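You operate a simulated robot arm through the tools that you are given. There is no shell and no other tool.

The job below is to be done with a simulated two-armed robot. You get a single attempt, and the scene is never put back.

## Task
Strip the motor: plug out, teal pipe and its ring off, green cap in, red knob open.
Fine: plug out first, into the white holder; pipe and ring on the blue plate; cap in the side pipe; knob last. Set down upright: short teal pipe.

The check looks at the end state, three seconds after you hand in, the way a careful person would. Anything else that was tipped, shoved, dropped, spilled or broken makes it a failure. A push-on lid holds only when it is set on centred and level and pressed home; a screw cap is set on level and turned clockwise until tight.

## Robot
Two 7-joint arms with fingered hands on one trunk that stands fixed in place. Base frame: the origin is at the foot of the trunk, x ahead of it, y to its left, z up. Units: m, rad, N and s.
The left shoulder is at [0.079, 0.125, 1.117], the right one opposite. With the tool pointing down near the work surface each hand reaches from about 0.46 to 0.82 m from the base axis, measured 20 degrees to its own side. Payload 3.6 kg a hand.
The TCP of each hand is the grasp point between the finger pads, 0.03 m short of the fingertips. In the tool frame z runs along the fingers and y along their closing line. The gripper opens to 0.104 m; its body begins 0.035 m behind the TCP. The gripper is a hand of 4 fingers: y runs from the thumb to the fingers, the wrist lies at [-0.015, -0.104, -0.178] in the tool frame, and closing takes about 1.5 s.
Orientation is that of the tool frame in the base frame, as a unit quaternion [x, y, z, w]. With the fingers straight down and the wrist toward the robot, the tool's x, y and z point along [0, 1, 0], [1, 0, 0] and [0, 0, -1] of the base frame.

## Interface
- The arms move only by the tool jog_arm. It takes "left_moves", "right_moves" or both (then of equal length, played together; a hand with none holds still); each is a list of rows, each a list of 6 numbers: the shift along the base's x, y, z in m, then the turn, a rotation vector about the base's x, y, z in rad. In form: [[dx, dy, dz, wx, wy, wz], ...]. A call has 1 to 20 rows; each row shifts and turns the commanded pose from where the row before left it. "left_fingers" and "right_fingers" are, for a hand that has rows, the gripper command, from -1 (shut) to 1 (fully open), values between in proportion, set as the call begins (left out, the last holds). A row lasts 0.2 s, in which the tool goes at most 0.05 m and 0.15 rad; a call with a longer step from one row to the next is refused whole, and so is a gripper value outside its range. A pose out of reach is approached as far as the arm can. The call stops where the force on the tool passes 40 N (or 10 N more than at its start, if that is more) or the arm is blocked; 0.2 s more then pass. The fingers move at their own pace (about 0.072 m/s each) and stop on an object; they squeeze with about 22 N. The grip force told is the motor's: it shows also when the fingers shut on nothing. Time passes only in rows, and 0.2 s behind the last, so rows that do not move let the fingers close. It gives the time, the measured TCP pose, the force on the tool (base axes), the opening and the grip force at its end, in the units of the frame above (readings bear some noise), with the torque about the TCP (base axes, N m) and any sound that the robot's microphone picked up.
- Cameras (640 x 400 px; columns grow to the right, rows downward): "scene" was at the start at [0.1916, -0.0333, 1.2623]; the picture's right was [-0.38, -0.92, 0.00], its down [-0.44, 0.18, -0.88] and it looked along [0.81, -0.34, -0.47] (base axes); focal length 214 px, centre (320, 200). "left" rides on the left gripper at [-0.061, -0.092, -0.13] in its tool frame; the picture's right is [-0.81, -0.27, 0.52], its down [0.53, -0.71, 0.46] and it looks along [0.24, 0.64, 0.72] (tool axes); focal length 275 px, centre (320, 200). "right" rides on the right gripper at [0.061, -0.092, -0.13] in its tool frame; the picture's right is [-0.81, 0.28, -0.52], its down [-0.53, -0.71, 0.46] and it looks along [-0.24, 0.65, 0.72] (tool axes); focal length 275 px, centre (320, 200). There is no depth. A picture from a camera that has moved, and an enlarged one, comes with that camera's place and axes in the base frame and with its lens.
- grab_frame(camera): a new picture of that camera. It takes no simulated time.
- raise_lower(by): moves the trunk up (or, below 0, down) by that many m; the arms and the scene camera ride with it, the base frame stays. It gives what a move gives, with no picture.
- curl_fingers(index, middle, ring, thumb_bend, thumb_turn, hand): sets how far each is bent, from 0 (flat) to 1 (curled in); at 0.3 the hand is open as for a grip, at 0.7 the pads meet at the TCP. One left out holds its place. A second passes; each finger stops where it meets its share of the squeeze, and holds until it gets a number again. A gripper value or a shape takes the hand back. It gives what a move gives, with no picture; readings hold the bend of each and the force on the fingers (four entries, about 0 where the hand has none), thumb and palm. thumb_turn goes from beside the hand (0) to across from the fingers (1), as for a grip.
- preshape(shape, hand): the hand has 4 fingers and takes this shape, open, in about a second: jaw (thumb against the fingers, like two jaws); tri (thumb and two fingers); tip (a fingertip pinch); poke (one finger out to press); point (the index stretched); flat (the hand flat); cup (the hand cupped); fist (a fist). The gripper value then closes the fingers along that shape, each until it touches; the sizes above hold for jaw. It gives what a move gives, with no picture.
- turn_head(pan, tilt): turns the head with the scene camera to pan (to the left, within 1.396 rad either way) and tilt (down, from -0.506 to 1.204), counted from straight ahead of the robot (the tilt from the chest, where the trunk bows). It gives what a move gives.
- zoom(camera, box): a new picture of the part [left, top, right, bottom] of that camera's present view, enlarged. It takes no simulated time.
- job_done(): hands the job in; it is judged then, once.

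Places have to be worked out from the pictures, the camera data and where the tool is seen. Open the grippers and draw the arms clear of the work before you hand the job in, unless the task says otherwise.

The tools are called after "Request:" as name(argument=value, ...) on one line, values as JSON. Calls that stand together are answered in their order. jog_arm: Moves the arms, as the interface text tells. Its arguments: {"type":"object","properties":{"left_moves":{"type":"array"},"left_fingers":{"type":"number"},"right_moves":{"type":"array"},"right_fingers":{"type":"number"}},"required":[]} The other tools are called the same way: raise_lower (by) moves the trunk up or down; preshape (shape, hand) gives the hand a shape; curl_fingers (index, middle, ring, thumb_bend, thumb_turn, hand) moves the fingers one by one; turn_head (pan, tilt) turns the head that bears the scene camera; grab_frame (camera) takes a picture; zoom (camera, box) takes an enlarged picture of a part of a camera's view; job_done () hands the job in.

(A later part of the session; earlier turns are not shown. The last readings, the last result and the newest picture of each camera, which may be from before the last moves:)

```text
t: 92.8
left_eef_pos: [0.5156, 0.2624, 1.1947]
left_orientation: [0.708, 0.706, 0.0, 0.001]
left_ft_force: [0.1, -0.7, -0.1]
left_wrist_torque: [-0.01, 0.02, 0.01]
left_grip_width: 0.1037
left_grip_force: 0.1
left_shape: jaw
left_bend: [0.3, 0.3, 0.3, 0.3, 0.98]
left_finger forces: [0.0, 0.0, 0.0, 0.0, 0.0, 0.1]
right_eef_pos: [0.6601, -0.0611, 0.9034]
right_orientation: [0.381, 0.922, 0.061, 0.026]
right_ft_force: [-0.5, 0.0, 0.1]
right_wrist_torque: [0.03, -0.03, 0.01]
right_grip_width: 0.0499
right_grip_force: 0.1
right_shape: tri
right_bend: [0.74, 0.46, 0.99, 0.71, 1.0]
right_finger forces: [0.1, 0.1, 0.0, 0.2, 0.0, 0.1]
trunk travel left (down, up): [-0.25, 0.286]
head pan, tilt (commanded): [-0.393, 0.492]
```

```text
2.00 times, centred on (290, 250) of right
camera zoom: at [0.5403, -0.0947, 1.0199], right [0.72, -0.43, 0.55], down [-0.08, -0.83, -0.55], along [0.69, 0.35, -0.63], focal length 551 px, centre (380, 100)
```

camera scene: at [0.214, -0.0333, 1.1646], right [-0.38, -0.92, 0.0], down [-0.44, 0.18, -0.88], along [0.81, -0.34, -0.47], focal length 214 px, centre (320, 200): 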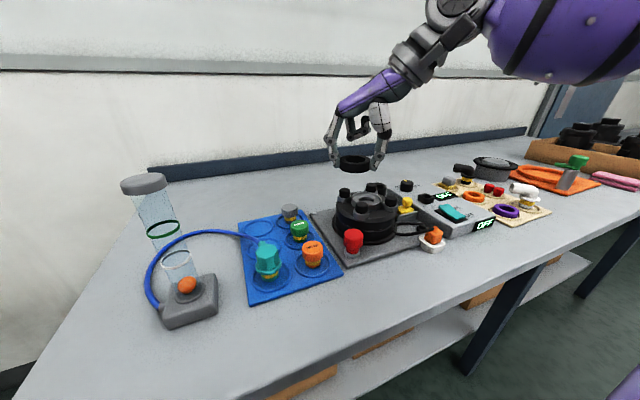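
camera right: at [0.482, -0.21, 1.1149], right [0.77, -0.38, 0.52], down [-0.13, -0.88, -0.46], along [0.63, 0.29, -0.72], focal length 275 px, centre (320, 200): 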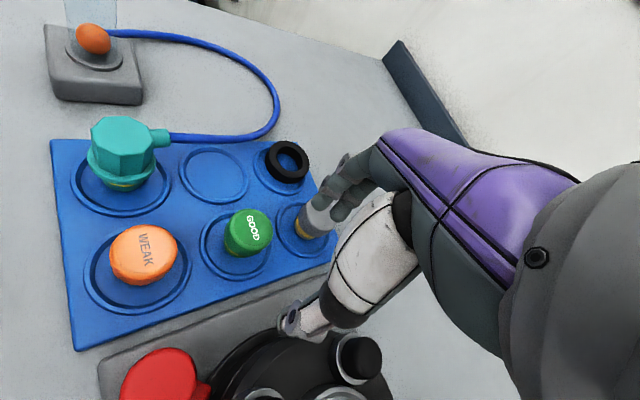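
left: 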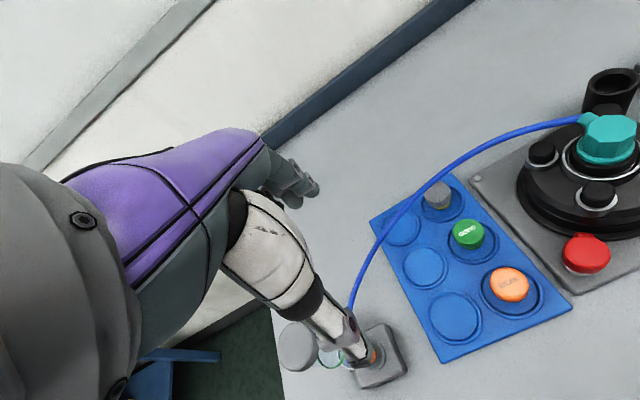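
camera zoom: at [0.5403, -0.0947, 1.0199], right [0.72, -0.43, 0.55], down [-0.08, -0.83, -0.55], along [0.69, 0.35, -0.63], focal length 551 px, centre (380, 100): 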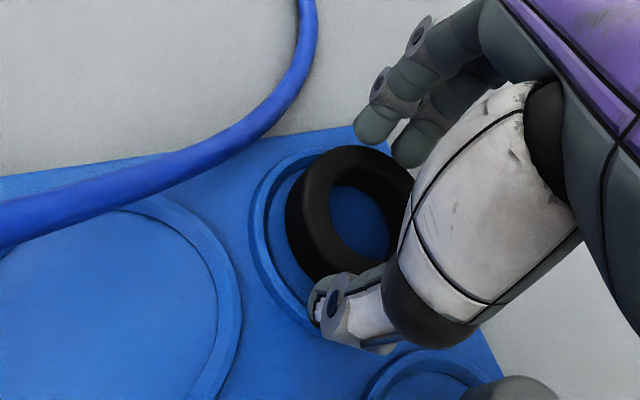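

The ring moved into the slot. I open the hand and back away upward to inspect.

Request:
jog_arm(right_moves=[[0, 0, 0, 0, 0, 0], [0, 0, 0, 0, 0, 0], [0, 0, 0, 0, 0, 0], [0, 0, 0.02, 0, 0, 0], [0, 0, 0.03, 0, 0, 0], [-0.01, -0.02, 0.02, -0.046, 0.046, 0], [-0.025, -0.035, 0.02, -0.046, 0.046, 0], [-0.03, -0.04, 0, 0, 0, 0], [-0.01, -0.04, 0, 0, 0, 0]], right_fingers=0.6)

Request:
zoom(camera="scene", box=[245, 205, 295, 245])

Request:
grab_frame(camera="right")

Request:
zoom(camera="scene", box=[200, 180, 460, 310])

```text
t: 94.8
left_eef_pos: [0.5159, 0.2614, 1.194]
left_orientation: [0.707, 0.707, 0.0, 0.0]
left_ft_force: [-0.5, 0.0, -0.1]
left_wrist_torque: [0.0, 0.0, 0.0]
left_grip_width: 0.1036
left_grip_force: 0.1
left_shape: jaw
left_bend: [0.3, 0.3, 0.3, 0.3, 0.98]
left_finger forces: [0.0, 0.1, 0.1, 0.0, 0.0, 0.0]
right_eef_pos: [0.5854, -0.1987, 0.9915]
right_orientation: [0.381, 0.924, 0.002, 0.002]
right_ft_force: [-1.6, -0.5, -0.6]
right_wrist_torque: [0.01, -0.02, -0.01]
right_grip_width: 0.083
right_grip_force: 0.0
right_shape: tri
right_bend: [0.26, 0.34, 0.99, 0.5, 0.99]
right_finger forces: [0.1, 0.0, 0.0, 0.0, 0.0, 0.0]
trunk travel left (down, up): [-0.25, 0.286]
head pan, tilt (commanded): [-0.393, 0.492]
```

```text
10.00 times, centred on (270, 225) of scene
camera zoom: at [0.2142, -0.0336, 1.1646], right [-0.38, -0.92, 0.0], down [-0.44, 0.18, -0.88], along [0.81, -0.34, -0.47], focal length 2145 px, centre (820, -50)
```

zoom: 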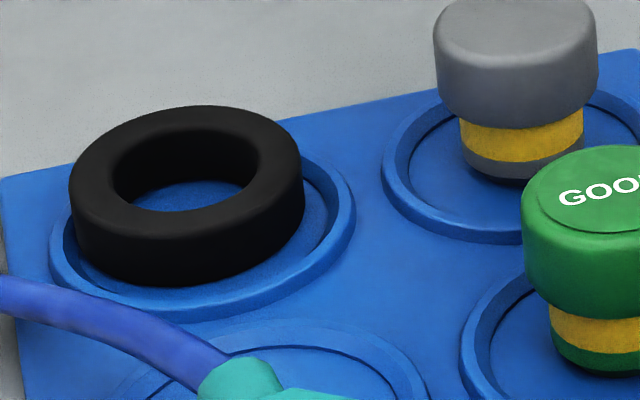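

```text
taken
camera right: at [0.4773, -0.2211, 1.1229], right [0.77, -0.38, 0.52], down [-0.12, -0.88, -0.46], along [0.63, 0.29, -0.72], focal length 275 px, centre (320, 200)
```

right: 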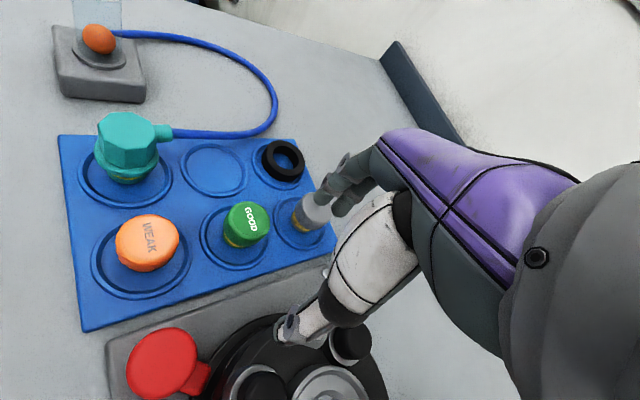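

```text
2.46 times, centred on (330, 245) of scene
camera zoom: at [0.2142, -0.0336, 1.1646], right [-0.38, -0.92, 0.0], down [-0.44, 0.18, -0.88], along [0.81, -0.34, -0.47], focal length 528 px, centre (295, 89)
```

zoom: 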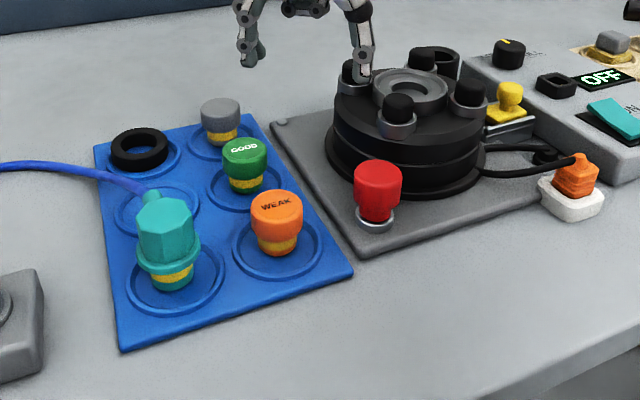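

The ring lies flat within its slot. Next is the green cap; I first restore the trunk to its original height for a better camera angle.

Request:
raise_lower(by=0.1)

Request:
zoom(camera="scene", box=[270, 235, 330, 285])

Request:
zoom(camera="scene", box=[355, 195, 395, 235])

Request:
grab_frame(camera="right")

```text
t: 96.2
left_eef_pos: [0.5164, 0.2624, 1.295]
left_orientation: [0.707, 0.707, 0.0, -0.002]
left_ft_force: [-0.5, 0.7, 0.5]
left_wrist_torque: [0.02, 0.0, 0.02]
left_grip_width: 0.1039
left_grip_force: 0.0
left_shape: jaw
left_bend: [0.3, 0.3, 0.3, 0.3, 0.98]
left_finger forces: [0.0, 0.0, 0.0, 0.0, 0.0, 0.1]
right_eef_pos: [0.5855, -0.1962, 1.0907]
right_orientation: [0.382, 0.924, 0.001, 0.0]
right_ft_force: [0.9, -0.1, 0.3]
right_wrist_torque: [0.03, -0.03, 0.01]
right_grip_width: 0.0828
right_grip_force: 0.0
right_shape: tri
right_bend: [0.26, 0.34, 0.99, 0.5, 0.99]
right_finger forces: [0.0, 0.1, 0.0, 0.0, 0.0, 0.0]
trunk travel left (down, up): [-0.35, 0.186]
head pan, tilt (commanded): [-0.393, 0.492]
```

```text
8.00 times, centred on (300, 260) of scene
camera zoom: at [0.1918, -0.0333, 1.2623], right [-0.38, -0.92, 0.0], down [-0.44, 0.18, -0.88], along [0.81, -0.34, -0.47], focal length 1716 px, centre (480, -280)
```

zoom: 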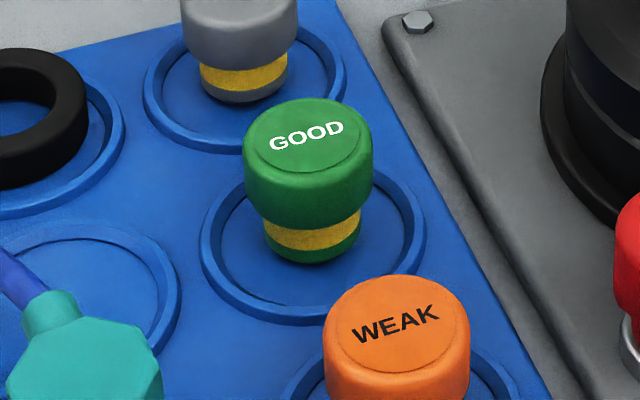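

```text
10.00 times, centred on (375, 215) of scene
camera zoom: at [0.1918, -0.0333, 1.2623], right [-0.38, -0.92, 0.0], down [-0.44, 0.18, -0.88], along [0.81, -0.34, -0.47], focal length 2145 px, centre (-230, 50)
```

zoom: 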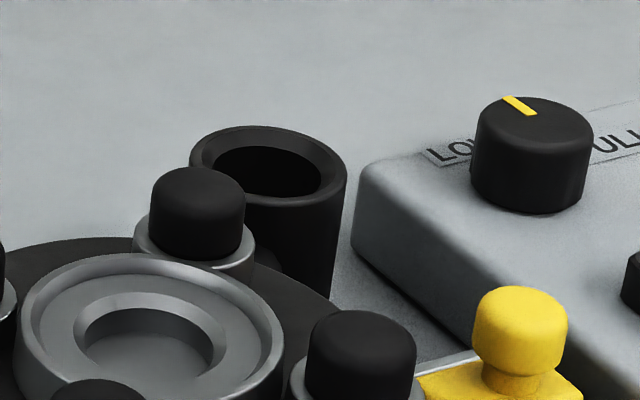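

```text
taken
camera right: at [0.4767, -0.2184, 1.2219], right [0.77, -0.38, 0.52], down [-0.13, -0.88, -0.46], along [0.63, 0.29, -0.72], focal length 275 px, centre (320, 200)
```

right: 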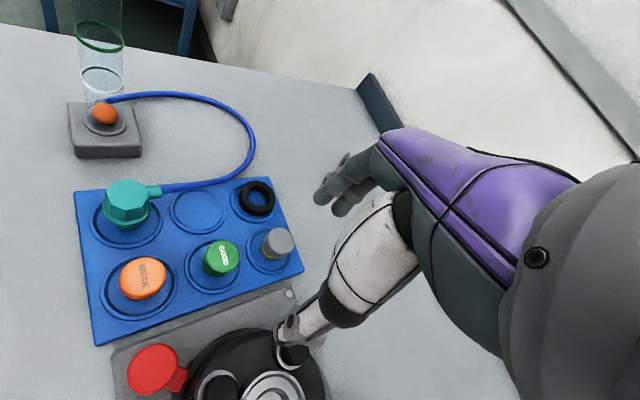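

The green cap's head is at about (0.584, -0.1395), top z≈0.899, head ≈40 mm wide and 18 mm high; the side pipe rim is near (0.665, -0.400, 0.910). I move above the green cap at the 45° yaw and look again.

Request:
jog_arm(right_moves=[[0, 0.02, -0.03, 0, 0, 0], [0, 0.02, -0.03, 0, 0, 0], [-0.0015, 0.0167, -0.03, 0, 0, 0], [0, 0, -0.02, 0, 0, 0], [0, 0, 0, 0, 0, 0]], right_fingers=0.35)

Request:
zoom(camera="scene", box=[260, 180, 340, 280])

Request:
zoom(camera="right", box=[180, 150, 400, 350])

```text
t: 97.4
left_eef_pos: [0.5146, 0.2612, 1.2948]
left_orientation: [0.708, 0.706, 0.0, 0.0]
left_ft_force: [-0.3, 0.3, 0.7]
left_wrist_torque: [0.05, 0.01, 0.0]
left_grip_width: 0.1037
left_grip_force: 0.0
left_shape: jaw
left_bend: [0.3, 0.3, 0.3, 0.3, 0.98]
left_finger forces: [0.1, 0.0, 0.0, 0.1, 0.0, 0.0]
right_eef_pos: [0.5831, -0.1384, 0.9814]
right_orientation: [0.382, 0.924, 0.001, 0.0]
right_ft_force: [0.7, -0.4, 0.1]
right_wrist_torque: [0.0, -0.01, -0.04]
right_grip_width: 0.0707
right_grip_force: 0.2
right_shape: tri
right_bend: [0.73, 0.38, 0.99, 0.6, 0.99]
right_finger forces: [0.0, 0.0, 0.0, 0.0, 0.0, 0.0]
trunk travel left (down, up): [-0.35, 0.186]
head pan, tilt (commanded): [-0.393, 0.492]
```

```text
4.00 times, centred on (300, 230) of scene
camera zoom: at [0.1915, -0.0331, 1.2623], right [-0.38, -0.92, 0.0], down [-0.44, 0.18, -0.88], along [0.81, -0.34, -0.47], focal length 858 px, centre (400, 80)
```

zoom: 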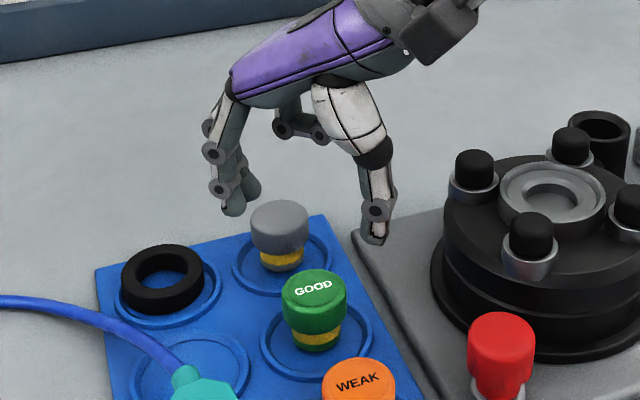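

```text
2.00 times, centred on (290, 250) of right
camera zoom: at [0.4751, -0.1604, 1.1118], right [0.77, -0.38, 0.52], down [-0.12, -0.88, -0.46], along [0.63, 0.29, -0.72], focal length 551 px, centre (380, 100)
```

zoom: 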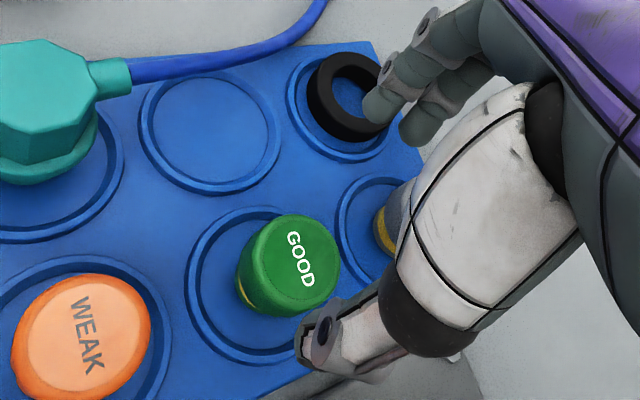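

The cap centre checks out at about (0.585, -0.140). I descend to TCP z≈0.918, where the fingertips meet the head's side.

Request:
jog_arm(right_moves=[[0.0015, -0.0015, -0.02, 0, 0, 0], [0, 0, -0.02, 0, 0, 0], [0, 0, -0.015, 0, 0, 0], [0, 0, -0.008, 0, 0, 0], [0, 0, 0, 0, 0, 0]])

Request:
zoom(camera="scene", box=[270, 210, 330, 270])

Request:
zoom(camera="right", box=[200, 150, 400, 330])

```text
t: 98.6
left_eef_pos: [0.5147, 0.2617, 1.2947]
left_orientation: [0.707, 0.707, 0.0, 0.0]
left_ft_force: [0.2, 0.1, 0.0]
left_wrist_torque: [0.01, -0.01, 0.02]
left_grip_width: 0.1039
left_grip_force: 0.0
left_shape: jaw
left_bend: [0.3, 0.3, 0.3, 0.3, 0.98]
left_finger forces: [0.1, 0.0, 0.0, 0.0, 0.1, 0.1]
right_eef_pos: [0.5859, -0.1391, 0.9176]
right_orientation: [0.382, 0.924, 0.002, 0.001]
right_ft_force: [0.9, -0.1, 0.5]
right_wrist_torque: [0.01, -0.01, -0.02]
right_grip_width: 0.0702
right_grip_force: 0.0
right_shape: tri
right_bend: [0.73, 0.38, 0.99, 0.6, 0.99]
right_finger forces: [0.1, 0.0, 0.1, 0.0, 0.1, 0.1]
trunk travel left (down, up): [-0.35, 0.186]
head pan, tilt (commanded): [-0.393, 0.492]
```

```text
6.67 times, centred on (300, 240) of scene
camera zoom: at [0.1916, -0.0333, 1.2623], right [-0.38, -0.92, 0.0], down [-0.44, 0.18, -0.88], along [0.81, -0.34, -0.47], focal length 1430 px, centre (453, -67)
```

zoom: 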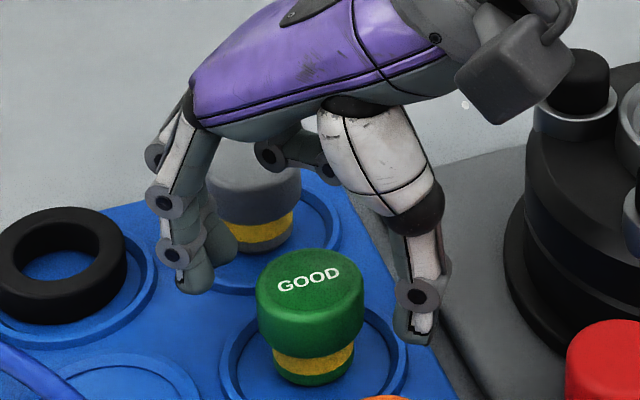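

```text
2.22 times, centred on (300, 240) of right
camera zoom: at [0.4766, -0.162, 1.0484], right [0.77, -0.38, 0.52], down [-0.13, -0.88, -0.46], along [0.63, 0.29, -0.72], focal length 612 px, centre (364, 111)
```

zoom: 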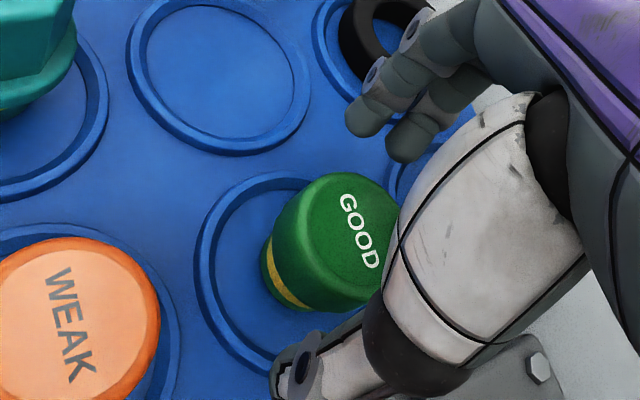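

Fingers and thumb bracket the green head with clearance to the neighbours. I close on it.

Request:
jog_arm(right_moves=[[0, 0, 0, 0, 0, 0], [0, 0, 0, 0, 0, 0], [0, 0, 0, 0, 0, 0], [0, 0, 0, 0, 0, 0], [0, 0, 0, 0, 0, 0], [0, 0, 0, 0, 0, 0]], right_fingers=-1)

Request:
zoom(camera="scene", box=[270, 210, 330, 270])

Request:
zoom(camera="right", box=[200, 150, 400, 330])

```text
t: 100.0
left_eef_pos: [0.5165, 0.2623, 1.295]
left_orientation: [0.707, 0.707, 0.0, 0.0]
left_ft_force: [0.3, 0.9, -0.2]
left_wrist_torque: [-0.05, 0.01, 0.02]
left_grip_width: 0.1035
left_grip_force: 0.0
left_shape: jaw
left_bend: [0.3, 0.3, 0.3, 0.3, 0.98]
left_finger forces: [0.1, 0.0, 0.0, 0.0, 0.1, 0.0]
right_eef_pos: [0.5848, -0.1383, 0.9184]
right_orientation: [0.382, 0.924, 0.001, 0.002]
right_ft_force: [0.5, -0.2, 0.5]
right_wrist_torque: [-0.01, 0.04, 0.0]
right_grip_width: 0.0328
right_grip_force: 22.2
right_shape: tri
right_bend: [0.74, 0.53, 1.0, 0.74, 1.0]
right_finger forces: [9.1, 10.3, 0.0, 0.0, 19.3, 0.0]
trunk travel left (down, up): [-0.35, 0.186]
head pan, tilt (commanded): [-0.393, 0.492]
```

```text
6.67 times, centred on (300, 240) of scene
camera zoom: at [0.1916, -0.0333, 1.2623], right [-0.38, -0.92, 0.0], down [-0.44, 0.18, -0.88], along [0.81, -0.34, -0.47], focal length 1430 px, centre (453, -67)
```

zoom: 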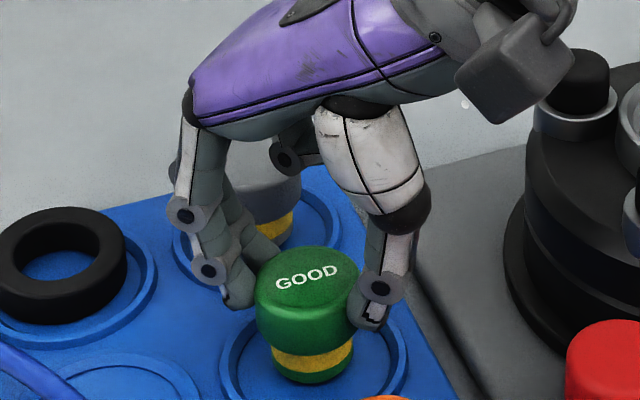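

```text
2.22 times, centred on (300, 240) of right
camera zoom: at [0.4766, -0.1619, 1.0486], right [0.77, -0.38, 0.52], down [-0.12, -0.88, -0.46], along [0.63, 0.29, -0.72], focal length 612 px, centre (364, 111)
```

zoom: 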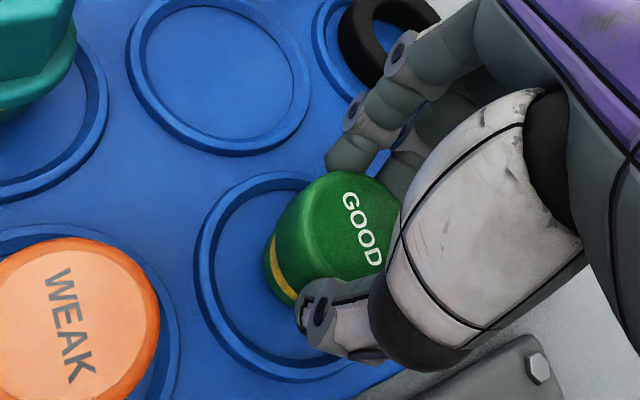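

The green cap is held firmly. I lift it straight up, then carry it over to above the side pipe while turning the hand back to yaw 0.

Request:
jog_arm(right_moves=[[0, 0, 0.01, 0, 0, 0], [0, 0, 0.03, 0, 0, 0], [0, 0, 0.045, 0, 0, 0], [0, 0, 0.045, 0, 0, 0], [0.01, -0.035, 0, 0, 0, -0.112], [0.0115, -0.038, 0, 0, 0, -0.112], [0.0115, -0.038, 0, 0, 0, -0.112], [0.0115, -0.038, 0, 0, 0, -0.112], [0.0115, -0.038, 0, 0, 0, -0.112], [0.0115, -0.038, 0, 0, 0, -0.112], [0.0115, -0.036, 0, 0, 0, -0.113], [0, 0, 0, 0, 0, 0]])

Request:
grab_frame(camera="right")

Request:
zoom(camera="scene", box=[330, 150, 430, 240])

```text
t: 102.6
left_eef_pos: [0.5147, 0.2617, 1.2956]
left_orientation: [0.708, 0.706, 0.0, -0.001]
left_ft_force: [1.6, 0.2, -1.0]
left_wrist_torque: [0.0, 0.01, -0.01]
left_grip_width: 0.1037
left_grip_force: 0.0
left_shape: jaw
left_bend: [0.3, 0.3, 0.3, 0.3, 0.98]
left_finger forces: [0.0, 0.0, 0.1, 0.0, 0.1, 0.1]
right_eef_pos: [0.6613, -0.4003, 1.0527]
right_orientation: [0.707, 0.707, 0.0, 0.001]
right_ft_force: [-0.1, 0.0, -0.1]
right_wrist_torque: [-0.02, 0.05, 0.01]
right_grip_width: 0.0326
right_grip_force: 22.4
right_shape: tri
right_bend: [0.74, 0.53, 1.0, 0.74, 1.0]
right_finger forces: [9.0, 10.2, 0.0, 0.0, 19.3, 0.0]
trunk travel left (down, up): [-0.35, 0.186]
head pan, tilt (commanded): [-0.393, 0.492]
```

```text
taken
camera right: at [0.5696, -0.3392, 1.1823], right [0.27, -0.81, 0.52], down [-0.71, -0.53, -0.46], along [0.65, -0.24, -0.72], focal length 275 px, centre (320, 200)
```

right: 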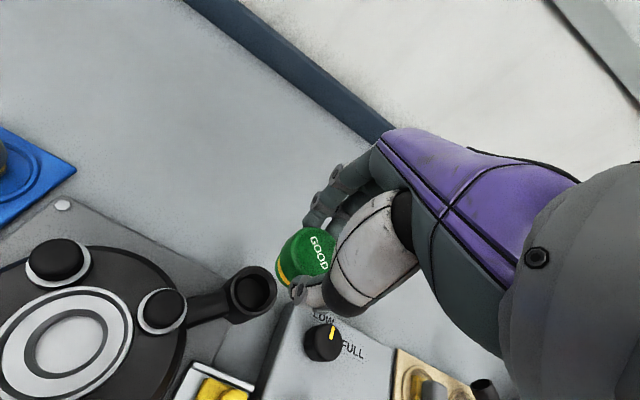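

```text
4.44 times, centred on (380, 195) of scene
camera zoom: at [0.1914, -0.0332, 1.2624], right [-0.38, -0.92, 0.0], down [-0.44, 0.18, -0.88], along [0.81, -0.34, -0.47], focal length 953 px, centre (53, 222)
```

zoom: 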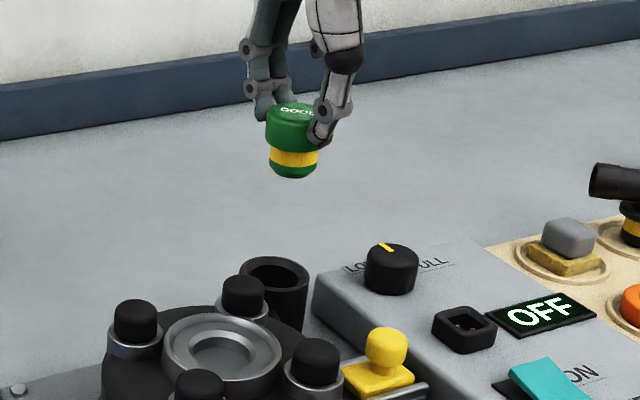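

I zoom in on the side pipe from the wrist camera to fix its opening precisely.

Request:
zoom(camera="right", box=[200, 220, 320, 340])

Request:
zoom(camera="scene", box=[360, 160, 410, 230])

```text
3.33 times, centred on (260, 280) of right
camera zoom: at [0.5696, -0.3392, 1.1823], right [0.27, -0.81, 0.52], down [-0.71, -0.53, -0.46], along [0.65, -0.24, -0.72], focal length 918 px, centre (520, -67)
```

zoom: 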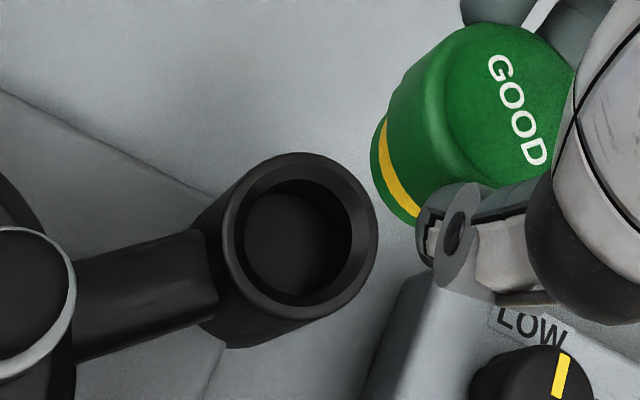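

```text
5.71 times, centred on (385, 195) of scene
camera zoom: at [0.1914, -0.0332, 1.2624], right [-0.38, -0.92, 0.0], down [-0.44, 0.18, -0.88], along [0.81, -0.34, -0.47], focal length 1226 px, centre (-51, 229)
```

zoom: 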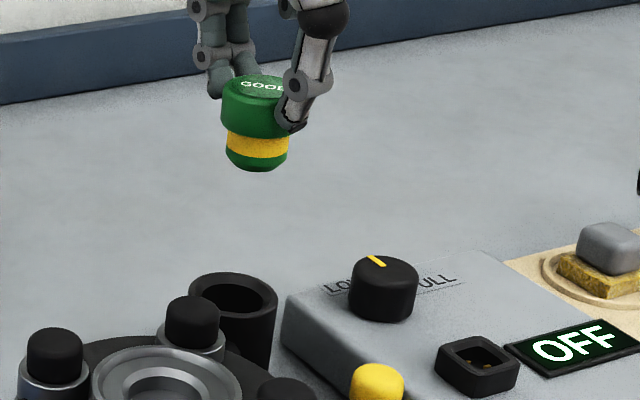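

Pipe rim centre triangulates to (0.663, -0.399, 0.913). I zoom in on the cap to judge its tilt and offset in the grasp.

Request:
zoom(camera="scene", box=[370, 160, 395, 185])

Request:
zoom(camera="right", box=[265, 215, 345, 305])

```text
16.00 times, centred on (382, 172) of scene
camera zoom: at [0.1914, -0.0332, 1.2624], right [-0.38, -0.92, 0.0], down [-0.44, 0.18, -0.88], along [0.81, -0.34, -0.47], focal length 3432 px, centre (-680, 640)
```

zoom: 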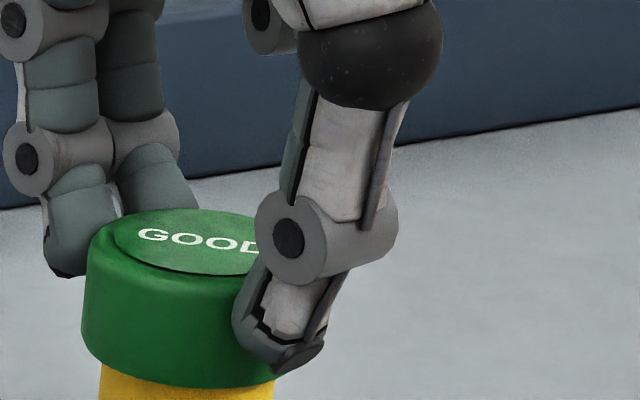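

```text
4.44 times, centred on (305, 260) of right
camera zoom: at [0.5696, -0.3392, 1.1823], right [0.27, -0.81, 0.52], down [-0.71, -0.53, -0.46], along [0.65, -0.24, -0.72], focal length 1224 px, centre (387, -67)
```

zoom: 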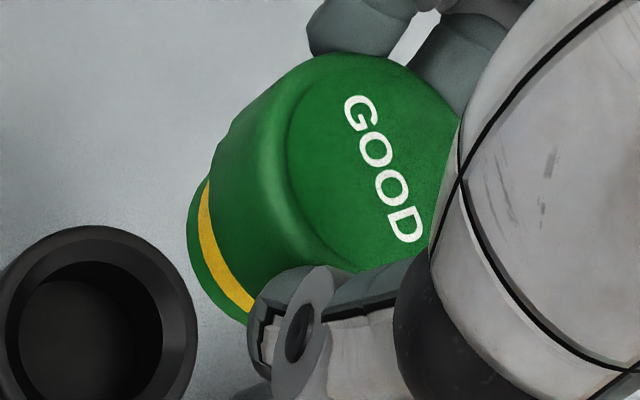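

Request:
zoom(camera="scene", box=[368, 168, 400, 194])

```text
15.38 times, centred on (384, 181) of scene
camera zoom: at [0.1914, -0.0332, 1.2624], right [-0.38, -0.92, 0.0], down [-0.44, 0.18, -0.88], along [0.81, -0.34, -0.47], focal length 3300 px, centre (-665, 492)
```

zoom: 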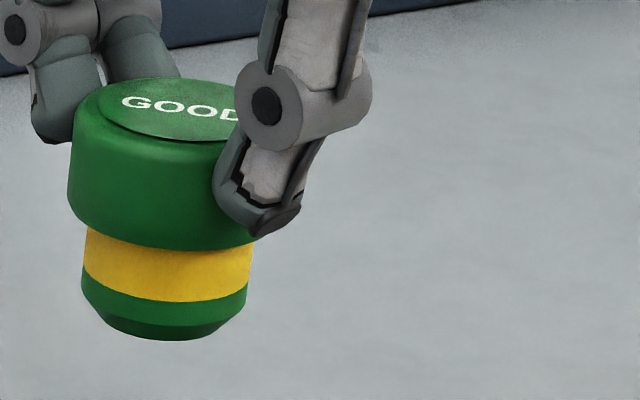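

The cap's stem axis is within ~2 mm of the TCP with about 2° tilt. I align over the pipe centre and lower to just above the rim.

Request:
jog_arm(right_moves=[[0.0015, 0.001, -0.02, 0, 0, 0], [0, 0, -0.02, 0, 0, 0], [0, 0, -0.02, 0, 0, 0], [0, 0, -0.012, 0, 0, 0], [0, 0, 0, 0, 0, 0]])

Request:
zoom(camera="scene", box=[360, 180, 400, 220])

Request:
zoom(camera="right", box=[230, 200, 350, 320])

```text
t: 103.8
left_eef_pos: [0.5159, 0.2615, 1.2949]
left_orientation: [0.708, 0.706, 0.0, 0.0]
left_ft_force: [-0.4, -0.8, 0.3]
left_wrist_torque: [-0.01, -0.01, -0.02]
left_grip_width: 0.1037
left_grip_force: 0.1
left_shape: jaw
left_bend: [0.3, 0.3, 0.3, 0.3, 0.98]
left_finger forces: [0.1, 0.0, 0.1, 0.0, 0.1, 0.0]
right_eef_pos: [0.6644, -0.3996, 0.9784]
right_orientation: [0.707, 0.707, 0.001, 0.002]
right_ft_force: [-0.3, 0.0, 0.0]
right_wrist_torque: [0.03, 0.04, 0.01]
right_grip_width: 0.0326
right_grip_force: 21.7
right_shape: tri
right_bend: [0.74, 0.53, 1.0, 0.74, 1.0]
right_finger forces: [9.3, 10.2, 0.1, 0.0, 19.2, 0.1]
trunk travel left (down, up): [-0.35, 0.186]
head pan, tilt (commanded): [-0.393, 0.492]
```

```text
10.00 times, centred on (380, 200) of scene
camera zoom: at [0.1916, -0.0333, 1.2623], right [-0.38, -0.92, 0.0], down [-0.44, 0.18, -0.88], along [0.81, -0.34, -0.47], focal length 2145 px, centre (-280, 200)
```

zoom: 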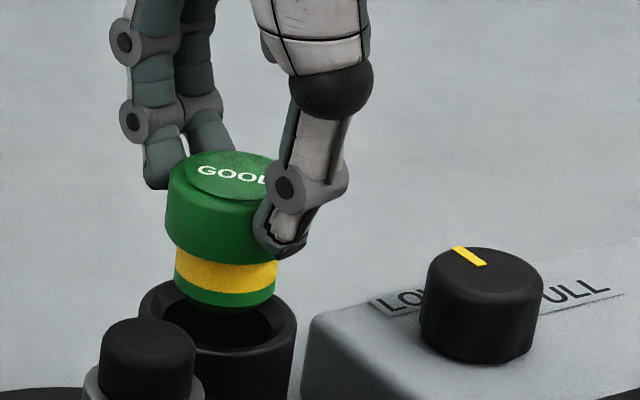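

```text
3.33 times, centred on (290, 260) of right
camera zoom: at [0.5717, -0.3387, 1.1086], right [0.28, -0.81, 0.52], down [-0.71, -0.53, -0.46], along [0.65, -0.24, -0.72], focal length 918 px, centre (420, 0)
```

zoom: 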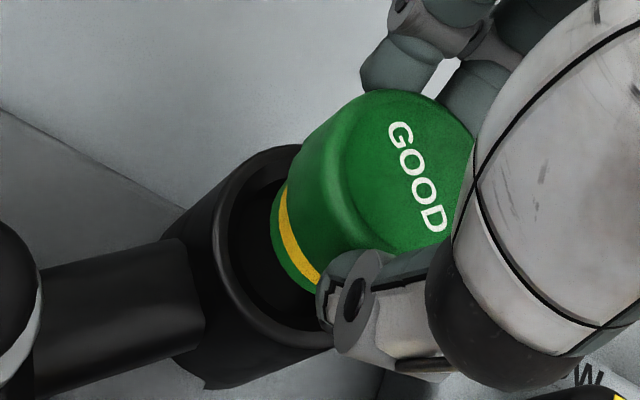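

Alignment looks right. I lower in small steps into the pipe, watching the forces.

Request:
jog_arm(right_moves=[[-0.0005, 0.0005, -0.004, 0, 0, 0], [0, 0, -0.004, 0, 0, 0], [0, 0, -0.003, 0, 0, 0], [0, 0, -0.003, 0, 0, 0], [0, 0, 0, 0, 0, 0]])

Request:
zoom(camera="scene", box=[360, 180, 400, 220])

Request:
zoom(camera="right", box=[230, 200, 350, 320])

```text
t: 105.0
left_eef_pos: [0.5159, 0.2619, 1.2956]
left_orientation: [0.708, 0.707, 0.0, 0.0]
left_ft_force: [0.4, -0.7, 0.4]
left_wrist_torque: [0.01, 0.02, -0.03]
left_grip_width: 0.1036
left_grip_force: 0.1
left_shape: jaw
left_bend: [0.3, 0.3, 0.3, 0.3, 0.98]
left_finger forces: [0.0, 0.0, 0.0, 0.0, 0.0, 0.0]
right_eef_pos: [0.6647, -0.4001, 0.9626]
right_orientation: [0.707, 0.707, 0.001, 0.002]
right_ft_force: [0.3, -0.5, 0.2]
right_wrist_torque: [-0.02, 0.0, -0.01]
right_grip_width: 0.0327
right_grip_force: 21.6
right_shape: tri
right_bend: [0.74, 0.53, 1.0, 0.74, 1.0]
right_finger forces: [9.2, 10.2, 0.1, 0.1, 19.1, 0.0]
trunk travel left (down, up): [-0.35, 0.186]
head pan, tilt (commanded): [-0.393, 0.492]
```

```text
10.00 times, centred on (380, 200) of scene
camera zoom: at [0.1916, -0.0333, 1.2623], right [-0.38, -0.92, 0.0], down [-0.44, 0.18, -0.88], along [0.81, -0.34, -0.47], focal length 2145 px, centre (-280, 200)
```

zoom: 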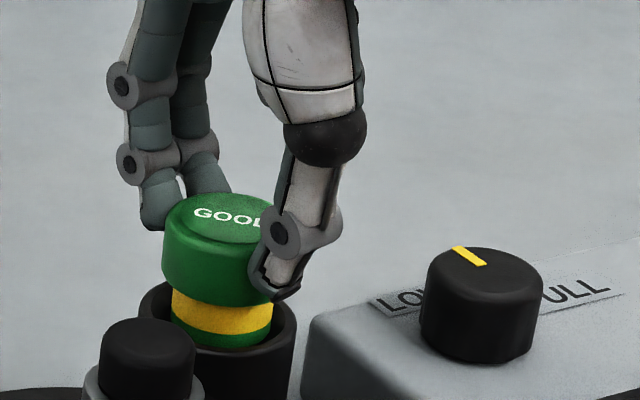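

```text
3.33 times, centred on (290, 260) of right
camera zoom: at [0.5719, -0.3392, 1.0936], right [0.27, -0.81, 0.52], down [-0.71, -0.53, -0.46], along [0.65, -0.24, -0.72], focal length 918 px, centre (420, 0)
```

zoom: 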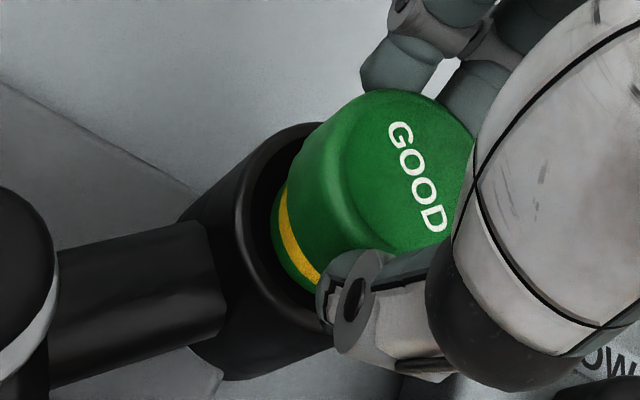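

The stem is inside the pipe with no resistance. I continue down until the head seats.

Request:
jog_arm(right_moves=[[-0.0005, 0, -0.004, 0, 0, 0], [0, 0, -0.003, 0, 0, 0], [0, 0, -0.003, 0, 0, 0], [0, 0, -0.002, 0, 0, 0], [0, 0, 0, 0, 0, 0]])

Request:
zoom(camera="scene", box=[360, 180, 400, 220])

Request:
zoom(camera="right", box=[230, 200, 350, 320])

```text
t: 106.2
left_eef_pos: [0.5149, 0.262, 1.2938]
left_orientation: [0.708, 0.706, 0.0, -0.001]
left_ft_force: [0.3, -0.2, 0.3]
left_wrist_torque: [0.01, 0.03, -0.02]
left_grip_width: 0.1036
left_grip_force: 0.0
left_shape: jaw
left_bend: [0.3, 0.3, 0.3, 0.3, 0.98]
left_finger forces: [0.0, 0.0, 0.0, 0.1, 0.1, 0.0]
right_eef_pos: [0.6645, -0.4, 0.9493]
right_orientation: [0.706, 0.708, 0.0, 0.002]
right_ft_force: [-0.4, -0.7, -3.2]
right_wrist_torque: [-0.02, -0.03, -0.02]
right_grip_width: 0.0325
right_grip_force: 22.0
right_shape: tri
right_bend: [0.74, 0.53, 1.0, 0.74, 1.0]
right_finger forces: [9.6, 10.5, 0.1, 0.1, 19.8, 0.0]
trunk travel left (down, up): [-0.35, 0.186]
head pan, tilt (commanded): [-0.393, 0.492]
```

```text
10.00 times, centred on (380, 200) of scene
camera zoom: at [0.1918, -0.0336, 1.2623], right [-0.38, -0.92, 0.0], down [-0.44, 0.18, -0.88], along [0.81, -0.34, -0.47], focal length 2145 px, centre (-280, 200)
```

zoom: 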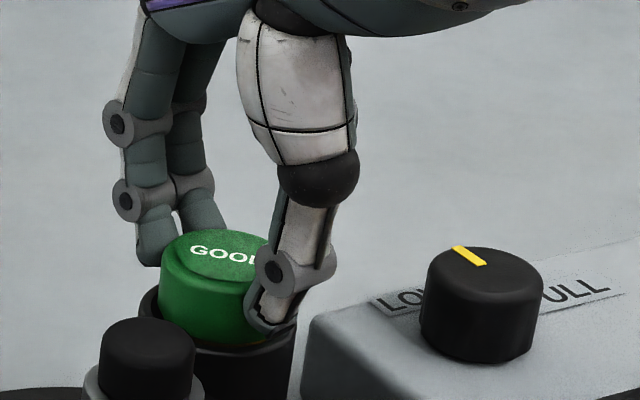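

```text
3.33 times, centred on (290, 260) of right
camera zoom: at [0.5724, -0.3393, 1.0805], right [0.28, -0.81, 0.52], down [-0.71, -0.53, -0.46], along [0.65, -0.24, -0.72], focal length 918 px, centre (420, 0)
```

zoom: 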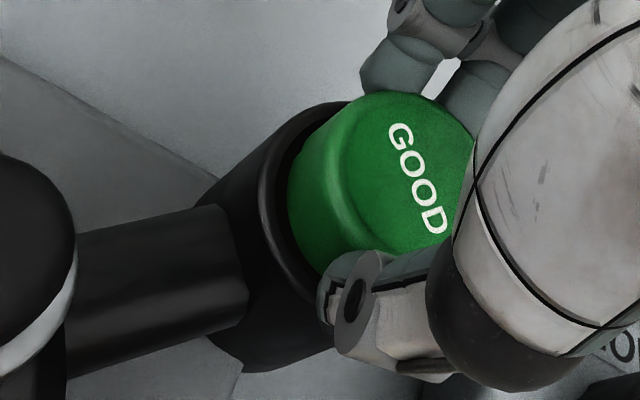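

The head is at the rim (force still small). I press further down gently to seat it home.

Request:
jog_arm(right_moves=[[0, 0, -0.002, 0, 0, 0], [0, 0, -0.002, 0, 0, 0], [0, 0, -0.002, 0, 0, 0], [0, 0, 0, 0, 0, 0]])

Request:
zoom(camera="scene", box=[365, 185, 395, 220])

Request:
zoom(camera="right", box=[230, 200, 350, 320])

```text
t: 107.2
left_eef_pos: [0.514, 0.2612, 1.2953]
left_orientation: [0.708, 0.707, 0.001, 0.0]
left_ft_force: [-0.2, -0.7, 0.6]
left_wrist_torque: [0.02, -0.03, -0.01]
left_grip_width: 0.1035
left_grip_force: 0.0
left_shape: jaw
left_bend: [0.3, 0.3, 0.3, 0.3, 0.98]
left_finger forces: [0.0, 0.0, 0.1, 0.1, 0.0, 0.1]
right_eef_pos: [0.6648, -0.3984, 0.9486]
right_orientation: [0.706, 0.708, 0.003, 0.005]
right_ft_force: [-0.8, -4.5, 17.4]
right_wrist_torque: [-0.09, 0.01, -0.03]
right_grip_width: 0.0331
right_grip_force: 22.3
right_shape: tri
right_bend: [0.74, 0.53, 1.0, 0.74, 1.0]
right_finger forces: [9.6, 13.1, 0.0, 0.1, 22.9, 0.0]
trunk travel left (down, up): [-0.35, 0.186]
head pan, tilt (commanded): [-0.393, 0.492]
```

```text
11.43 times, centred on (380, 202) of scene
camera zoom: at [0.1899, -0.0328, 1.2627], right [-0.38, -0.92, 0.0], down [-0.44, 0.18, -0.88], along [0.81, -0.34, -0.47], focal length 2451 px, centre (-366, 171)
```

zoom: 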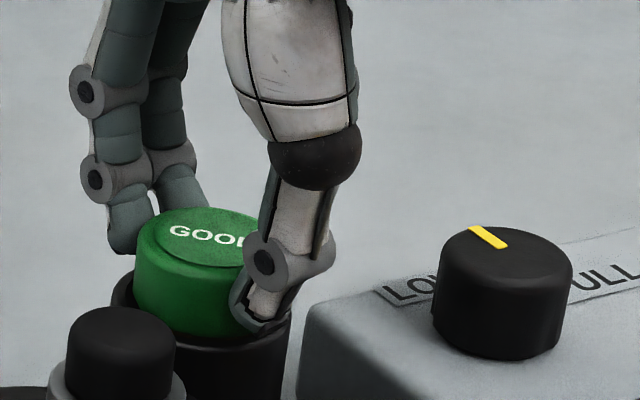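

```text
3.33 times, centred on (290, 260) of right
camera zoom: at [0.5711, -0.3387, 1.0781], right [0.27, -0.81, 0.52], down [-0.71, -0.53, -0.46], along [0.65, -0.24, -0.72], focal length 918 px, centre (420, 0)
```

zoom: 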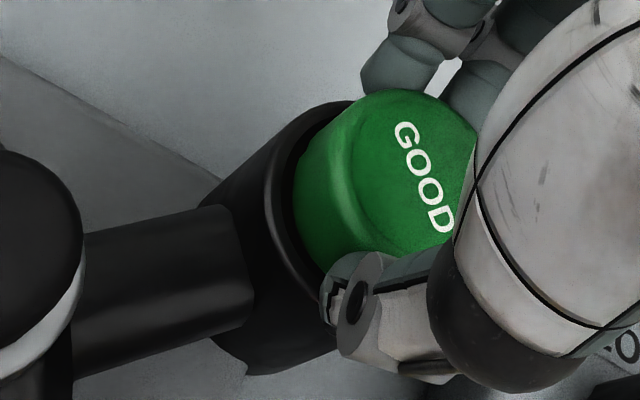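

Seating force is 17 N with the head on the rim. I release the cap, back up a little and check how it sits.

Request:
jog_arm(right_moves=[[0, 0, 0.002, 0, 0, 0], [0, 0, 0, 0, 0, 0], [0, 0, 0, 0, 0, 0], [0, 0, 0, 0, 0, 0]], right_fingers=0.3)

Request:
jog_arm(right_moves=[[0, 0, 0.01, 0, 0, 0], [0, 0, 0.02, 0, 0, 0], [0, 0, 0.03, 0, 0, 0], [0, 0, 0.02, 0, 0, 0], [0, 0, 0, 0, 0, 0]])

Request:
zoom(camera="scene", box=[360, 185, 400, 225])

Request:
zoom(camera="right", box=[210, 200, 350, 320])

```text
t: 108.2
left_eef_pos: [0.5162, 0.2638, 1.2954]
left_orientation: [0.708, 0.706, -0.001, 0.0]
left_ft_force: [-0.2, 0.7, -0.1]
left_wrist_torque: [0.0, 0.02, -0.04]
left_grip_width: 0.1038
left_grip_force: 0.0
left_shape: jaw
left_bend: [0.3, 0.3, 0.3, 0.3, 0.98]
left_finger forces: [0.1, 0.1, 0.0, 0.0, 0.1, 0.0]
right_eef_pos: [0.6638, -0.4002, 0.9457]
right_orientation: [0.706, 0.708, -0.001, 0.001]
right_ft_force: [-0.4, -0.2, 0.0]
right_wrist_torque: [0.01, 0.01, 0.0]
right_grip_width: 0.0672
right_grip_force: 0.2
right_shape: tri
right_bend: [0.73, 0.39, 0.99, 0.62, 1.0]
right_finger forces: [0.0, 0.0, 0.0, 0.0, 0.1, 0.0]
trunk travel left (down, up): [-0.35, 0.186]
head pan, tilt (commanded): [-0.393, 0.492]
```

```text
t: 109.4
left_eef_pos: [0.5159, 0.2613, 1.2954]
left_orientation: [0.708, 0.706, 0.0, 0.0]
left_ft_force: [-0.5, -0.6, -1.2]
left_wrist_torque: [0.01, 0.0, 0.0]
left_grip_width: 0.1038
left_grip_force: 0.0
left_shape: jaw
left_bend: [0.3, 0.3, 0.3, 0.3, 0.98]
left_finger forces: [0.0, 0.0, 0.0, 0.0, 0.0, 0.0]
right_eef_pos: [0.6649, -0.4014, 1.0272]
right_orientation: [0.707, 0.708, 0.0, 0.002]
right_ft_force: [-0.8, 0.1, 0.3]
right_wrist_torque: [0.03, 0.0, 0.01]
right_grip_width: 0.0673
right_grip_force: 0.0
right_shape: tri
right_bend: [0.73, 0.39, 0.99, 0.62, 1.0]
right_finger forces: [0.0, 0.1, 0.1, 0.0, 0.0, 0.0]
trunk travel left (down, up): [-0.35, 0.186]
head pan, tilt (commanded): [-0.393, 0.492]
```

```text
10.00 times, centred on (380, 205) of scene
camera zoom: at [0.1916, -0.0334, 1.2623], right [-0.38, -0.92, 0.0], down [-0.44, 0.18, -0.88], along [0.81, -0.34, -0.47], focal length 2145 px, centre (-280, 150)
```

zoom: 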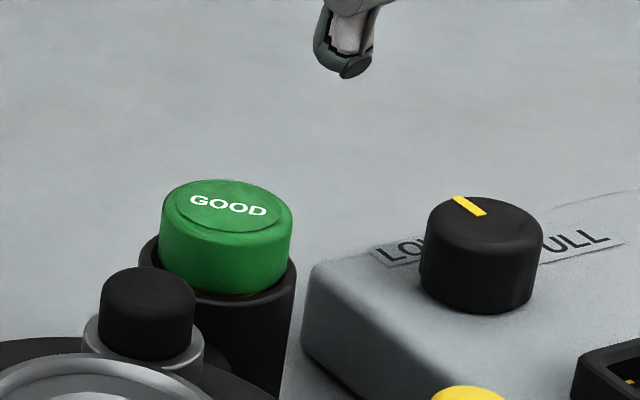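

```text
3.33 times, centred on (280, 260) of right
camera zoom: at [0.5722, -0.3398, 1.159], right [0.28, -0.81, 0.52], down [-0.71, -0.53, -0.46], along [0.65, -0.24, -0.72], focal length 918 px, centre (453, 0)
```

zoom: 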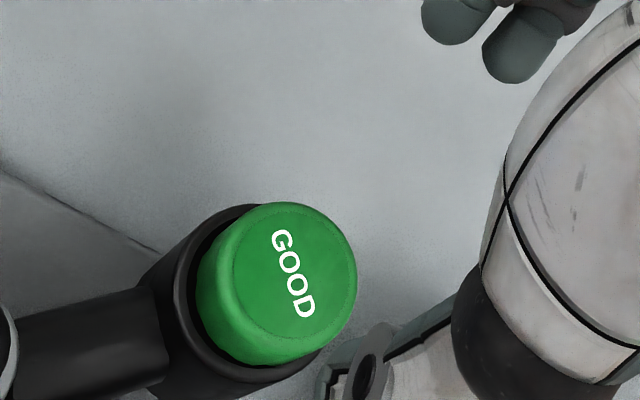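

The cap sits in the pipe. I zoom in to see if any gap remains under its head.

Request:
zoom(camera="scene", box=[372, 198, 392, 218])

Request:
zoom(camera="right", box=[255, 255, 325, 315])

```text
16.00 times, centred on (382, 208) of scene
camera zoom: at [0.1916, -0.0334, 1.2623], right [-0.38, -0.92, 0.0], down [-0.44, 0.18, -0.88], along [0.81, -0.34, -0.47], focal length 3432 px, centre (-672, 72)
```

zoom: 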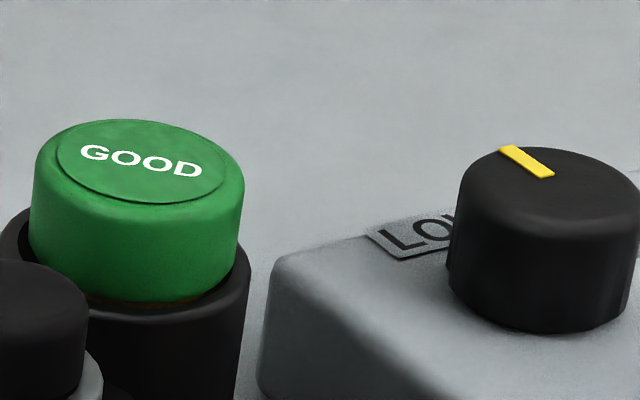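

```text
6.67 times, centred on (290, 285) of right
camera zoom: at [0.5722, -0.3398, 1.159], right [0.28, -0.81, 0.52], down [-0.71, -0.53, -0.46], along [0.65, -0.24, -0.72], focal length 1835 px, centre (520, -367)
```

zoom: 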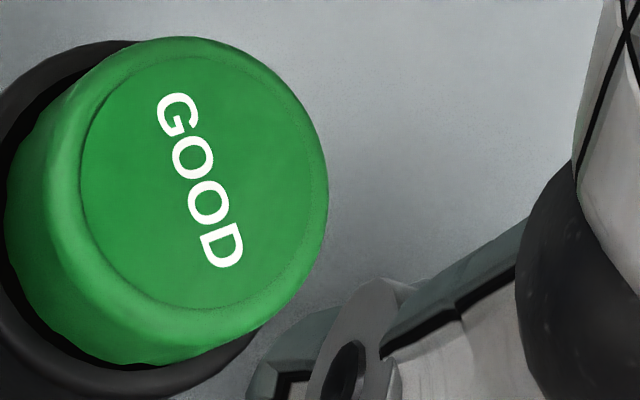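

A thin sliver of the yellow band is still visible, so I close the fingers and press the cap home from the top with the fingertips.

Request:
jog_arm(right_moves=[[-0.0015, 0.002, 0, 0, 0, 0], [0, 0, 0, 0, 0, 0], [0, 0, 0, 0, 0, 0], [0, 0, 0, 0, 0, 0], [0, 0, 0, 0, 0, 0], [0, 0, 0, 0, 0, 0], [0, 0, 0, 0, 0, 0]], right_fingers=-1)

Request:
zoom(camera="scene", box=[360, 165, 410, 225])

Request:
zoom(camera="right", box=[230, 180, 370, 320])

```text
t: 111.0
left_eef_pos: [0.5161, 0.2612, 1.2942]
left_orientation: [0.708, 0.707, 0.0, 0.0]
left_ft_force: [1.0, -0.6, 0.3]
left_wrist_torque: [-0.01, 0.02, 0.0]
left_grip_width: 0.104
left_grip_force: 0.1
left_shape: jaw
left_bend: [0.3, 0.3, 0.3, 0.3, 0.98]
left_finger forces: [0.1, 0.0, 0.1, 0.0, 0.1, 0.1]
right_eef_pos: [0.6622, -0.3995, 1.0288]
right_orientation: [0.707, 0.708, 0.001, 0.002]
right_ft_force: [-0.7, 0.4, -0.2]
right_wrist_torque: [0.01, 0.02, -0.01]
right_grip_width: 0.0
right_grip_force: 21.7
right_shape: tri
right_bend: [0.7, 0.7, 1.0, 0.46, 1.0]
right_finger forces: [0.0, 0.0, 0.1, 0.1, 0.0, 0.0]
trunk travel left (down, up): [-0.35, 0.186]
head pan, tilt (commanded): [-0.393, 0.492]
```

```text
6.67 times, centred on (385, 195) of scene
camera zoom: at [0.1916, -0.0333, 1.2623], right [-0.38, -0.92, 0.0], down [-0.44, 0.18, -0.88], along [0.81, -0.34, -0.47], focal length 1430 px, centre (-113, 233)
```

zoom: 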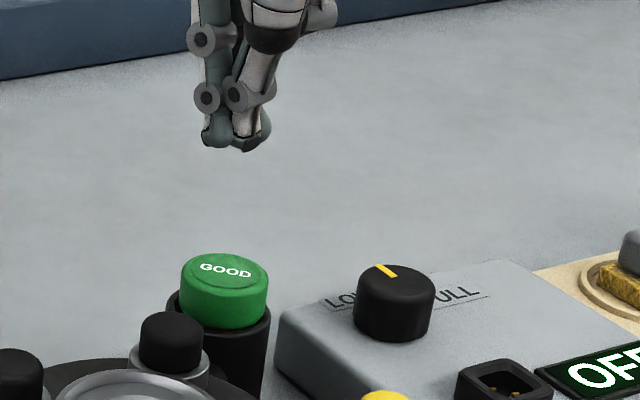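

```text
2.86 times, centred on (300, 250) of right
camera zoom: at [0.5705, -0.3377, 1.1583], right [0.28, -0.81, 0.52], down [-0.71, -0.53, -0.46], along [0.65, -0.24, -0.72], focal length 786 px, centre (377, 57)
```

zoom: 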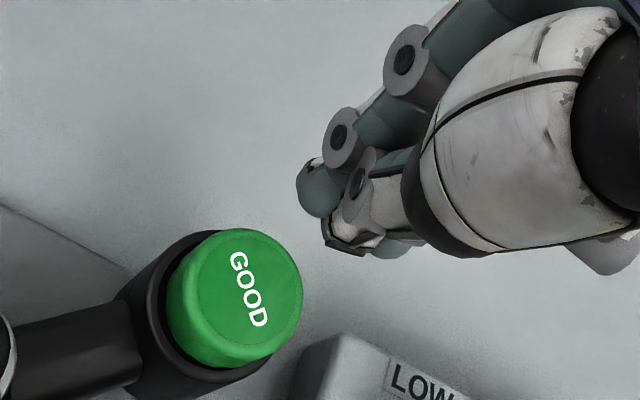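

Fingertips are together above the cap's centre. I descend and press until the force builds up (~30 N).

Request:
jog_arm(right_moves=[[0, 0, -0.025, 0, 0, 0], [0, 0, -0.02, 0, 0, 0], [0, 0, -0.006, 0, 0, 0], [0, 0, -0.003, 0, 0, 0], [0, 0, -0.003, 0, 0, 0], [0, 0, -0.003, 0, 0, 0], [0, 0, -0.003, 0, 0, 0]])

Request:
zoom(camera="scene", box=[365, 185, 400, 220])

```text
t: 112.6
left_eef_pos: [0.5161, 0.2623, 1.2942]
left_orientation: [0.708, 0.707, 0.0, 0.0]
left_ft_force: [-0.3, 1.1, -0.2]
left_wrist_torque: [0.01, 0.04, 0.0]
left_grip_width: 0.1036
left_grip_force: 0.1
left_shape: jaw
left_bend: [0.3, 0.3, 0.3, 0.3, 0.98]
left_finger forces: [0.1, 0.1, 0.1, 0.0, 0.0, 0.1]
right_eef_pos: [0.6639, -0.3967, 0.9635]
right_orientation: [0.706, 0.708, 0.001, 0.001]
right_ft_force: [0.3, 0.4, 0.3]
right_wrist_torque: [-0.03, -0.03, -0.02]
right_grip_width: 0.0
right_grip_force: 22.1
right_shape: tri
right_bend: [0.7, 0.7, 1.0, 0.46, 1.0]
right_finger forces: [0.0, 0.0, 0.0, 0.0, 0.1, 0.1]
trunk travel left (down, up): [-0.35, 0.186]
head pan, tilt (commanded): [-0.393, 0.492]
```

```text
11.43 times, centred on (382, 202) of scene
camera zoom: at [0.1915, -0.0332, 1.2623], right [-0.38, -0.92, 0.0], down [-0.44, 0.18, -0.88], along [0.81, -0.34, -0.47], focal length 2451 px, centre (-394, 171)
```

zoom: 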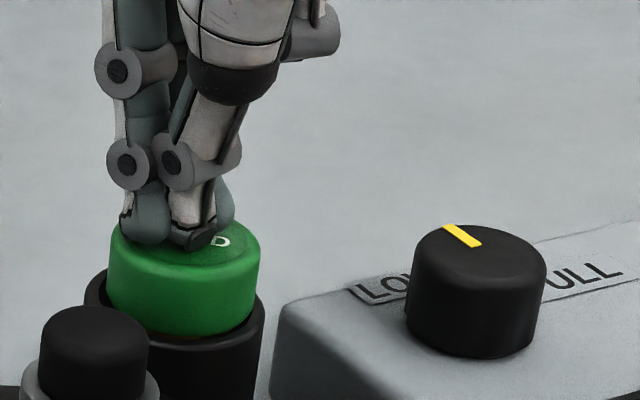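

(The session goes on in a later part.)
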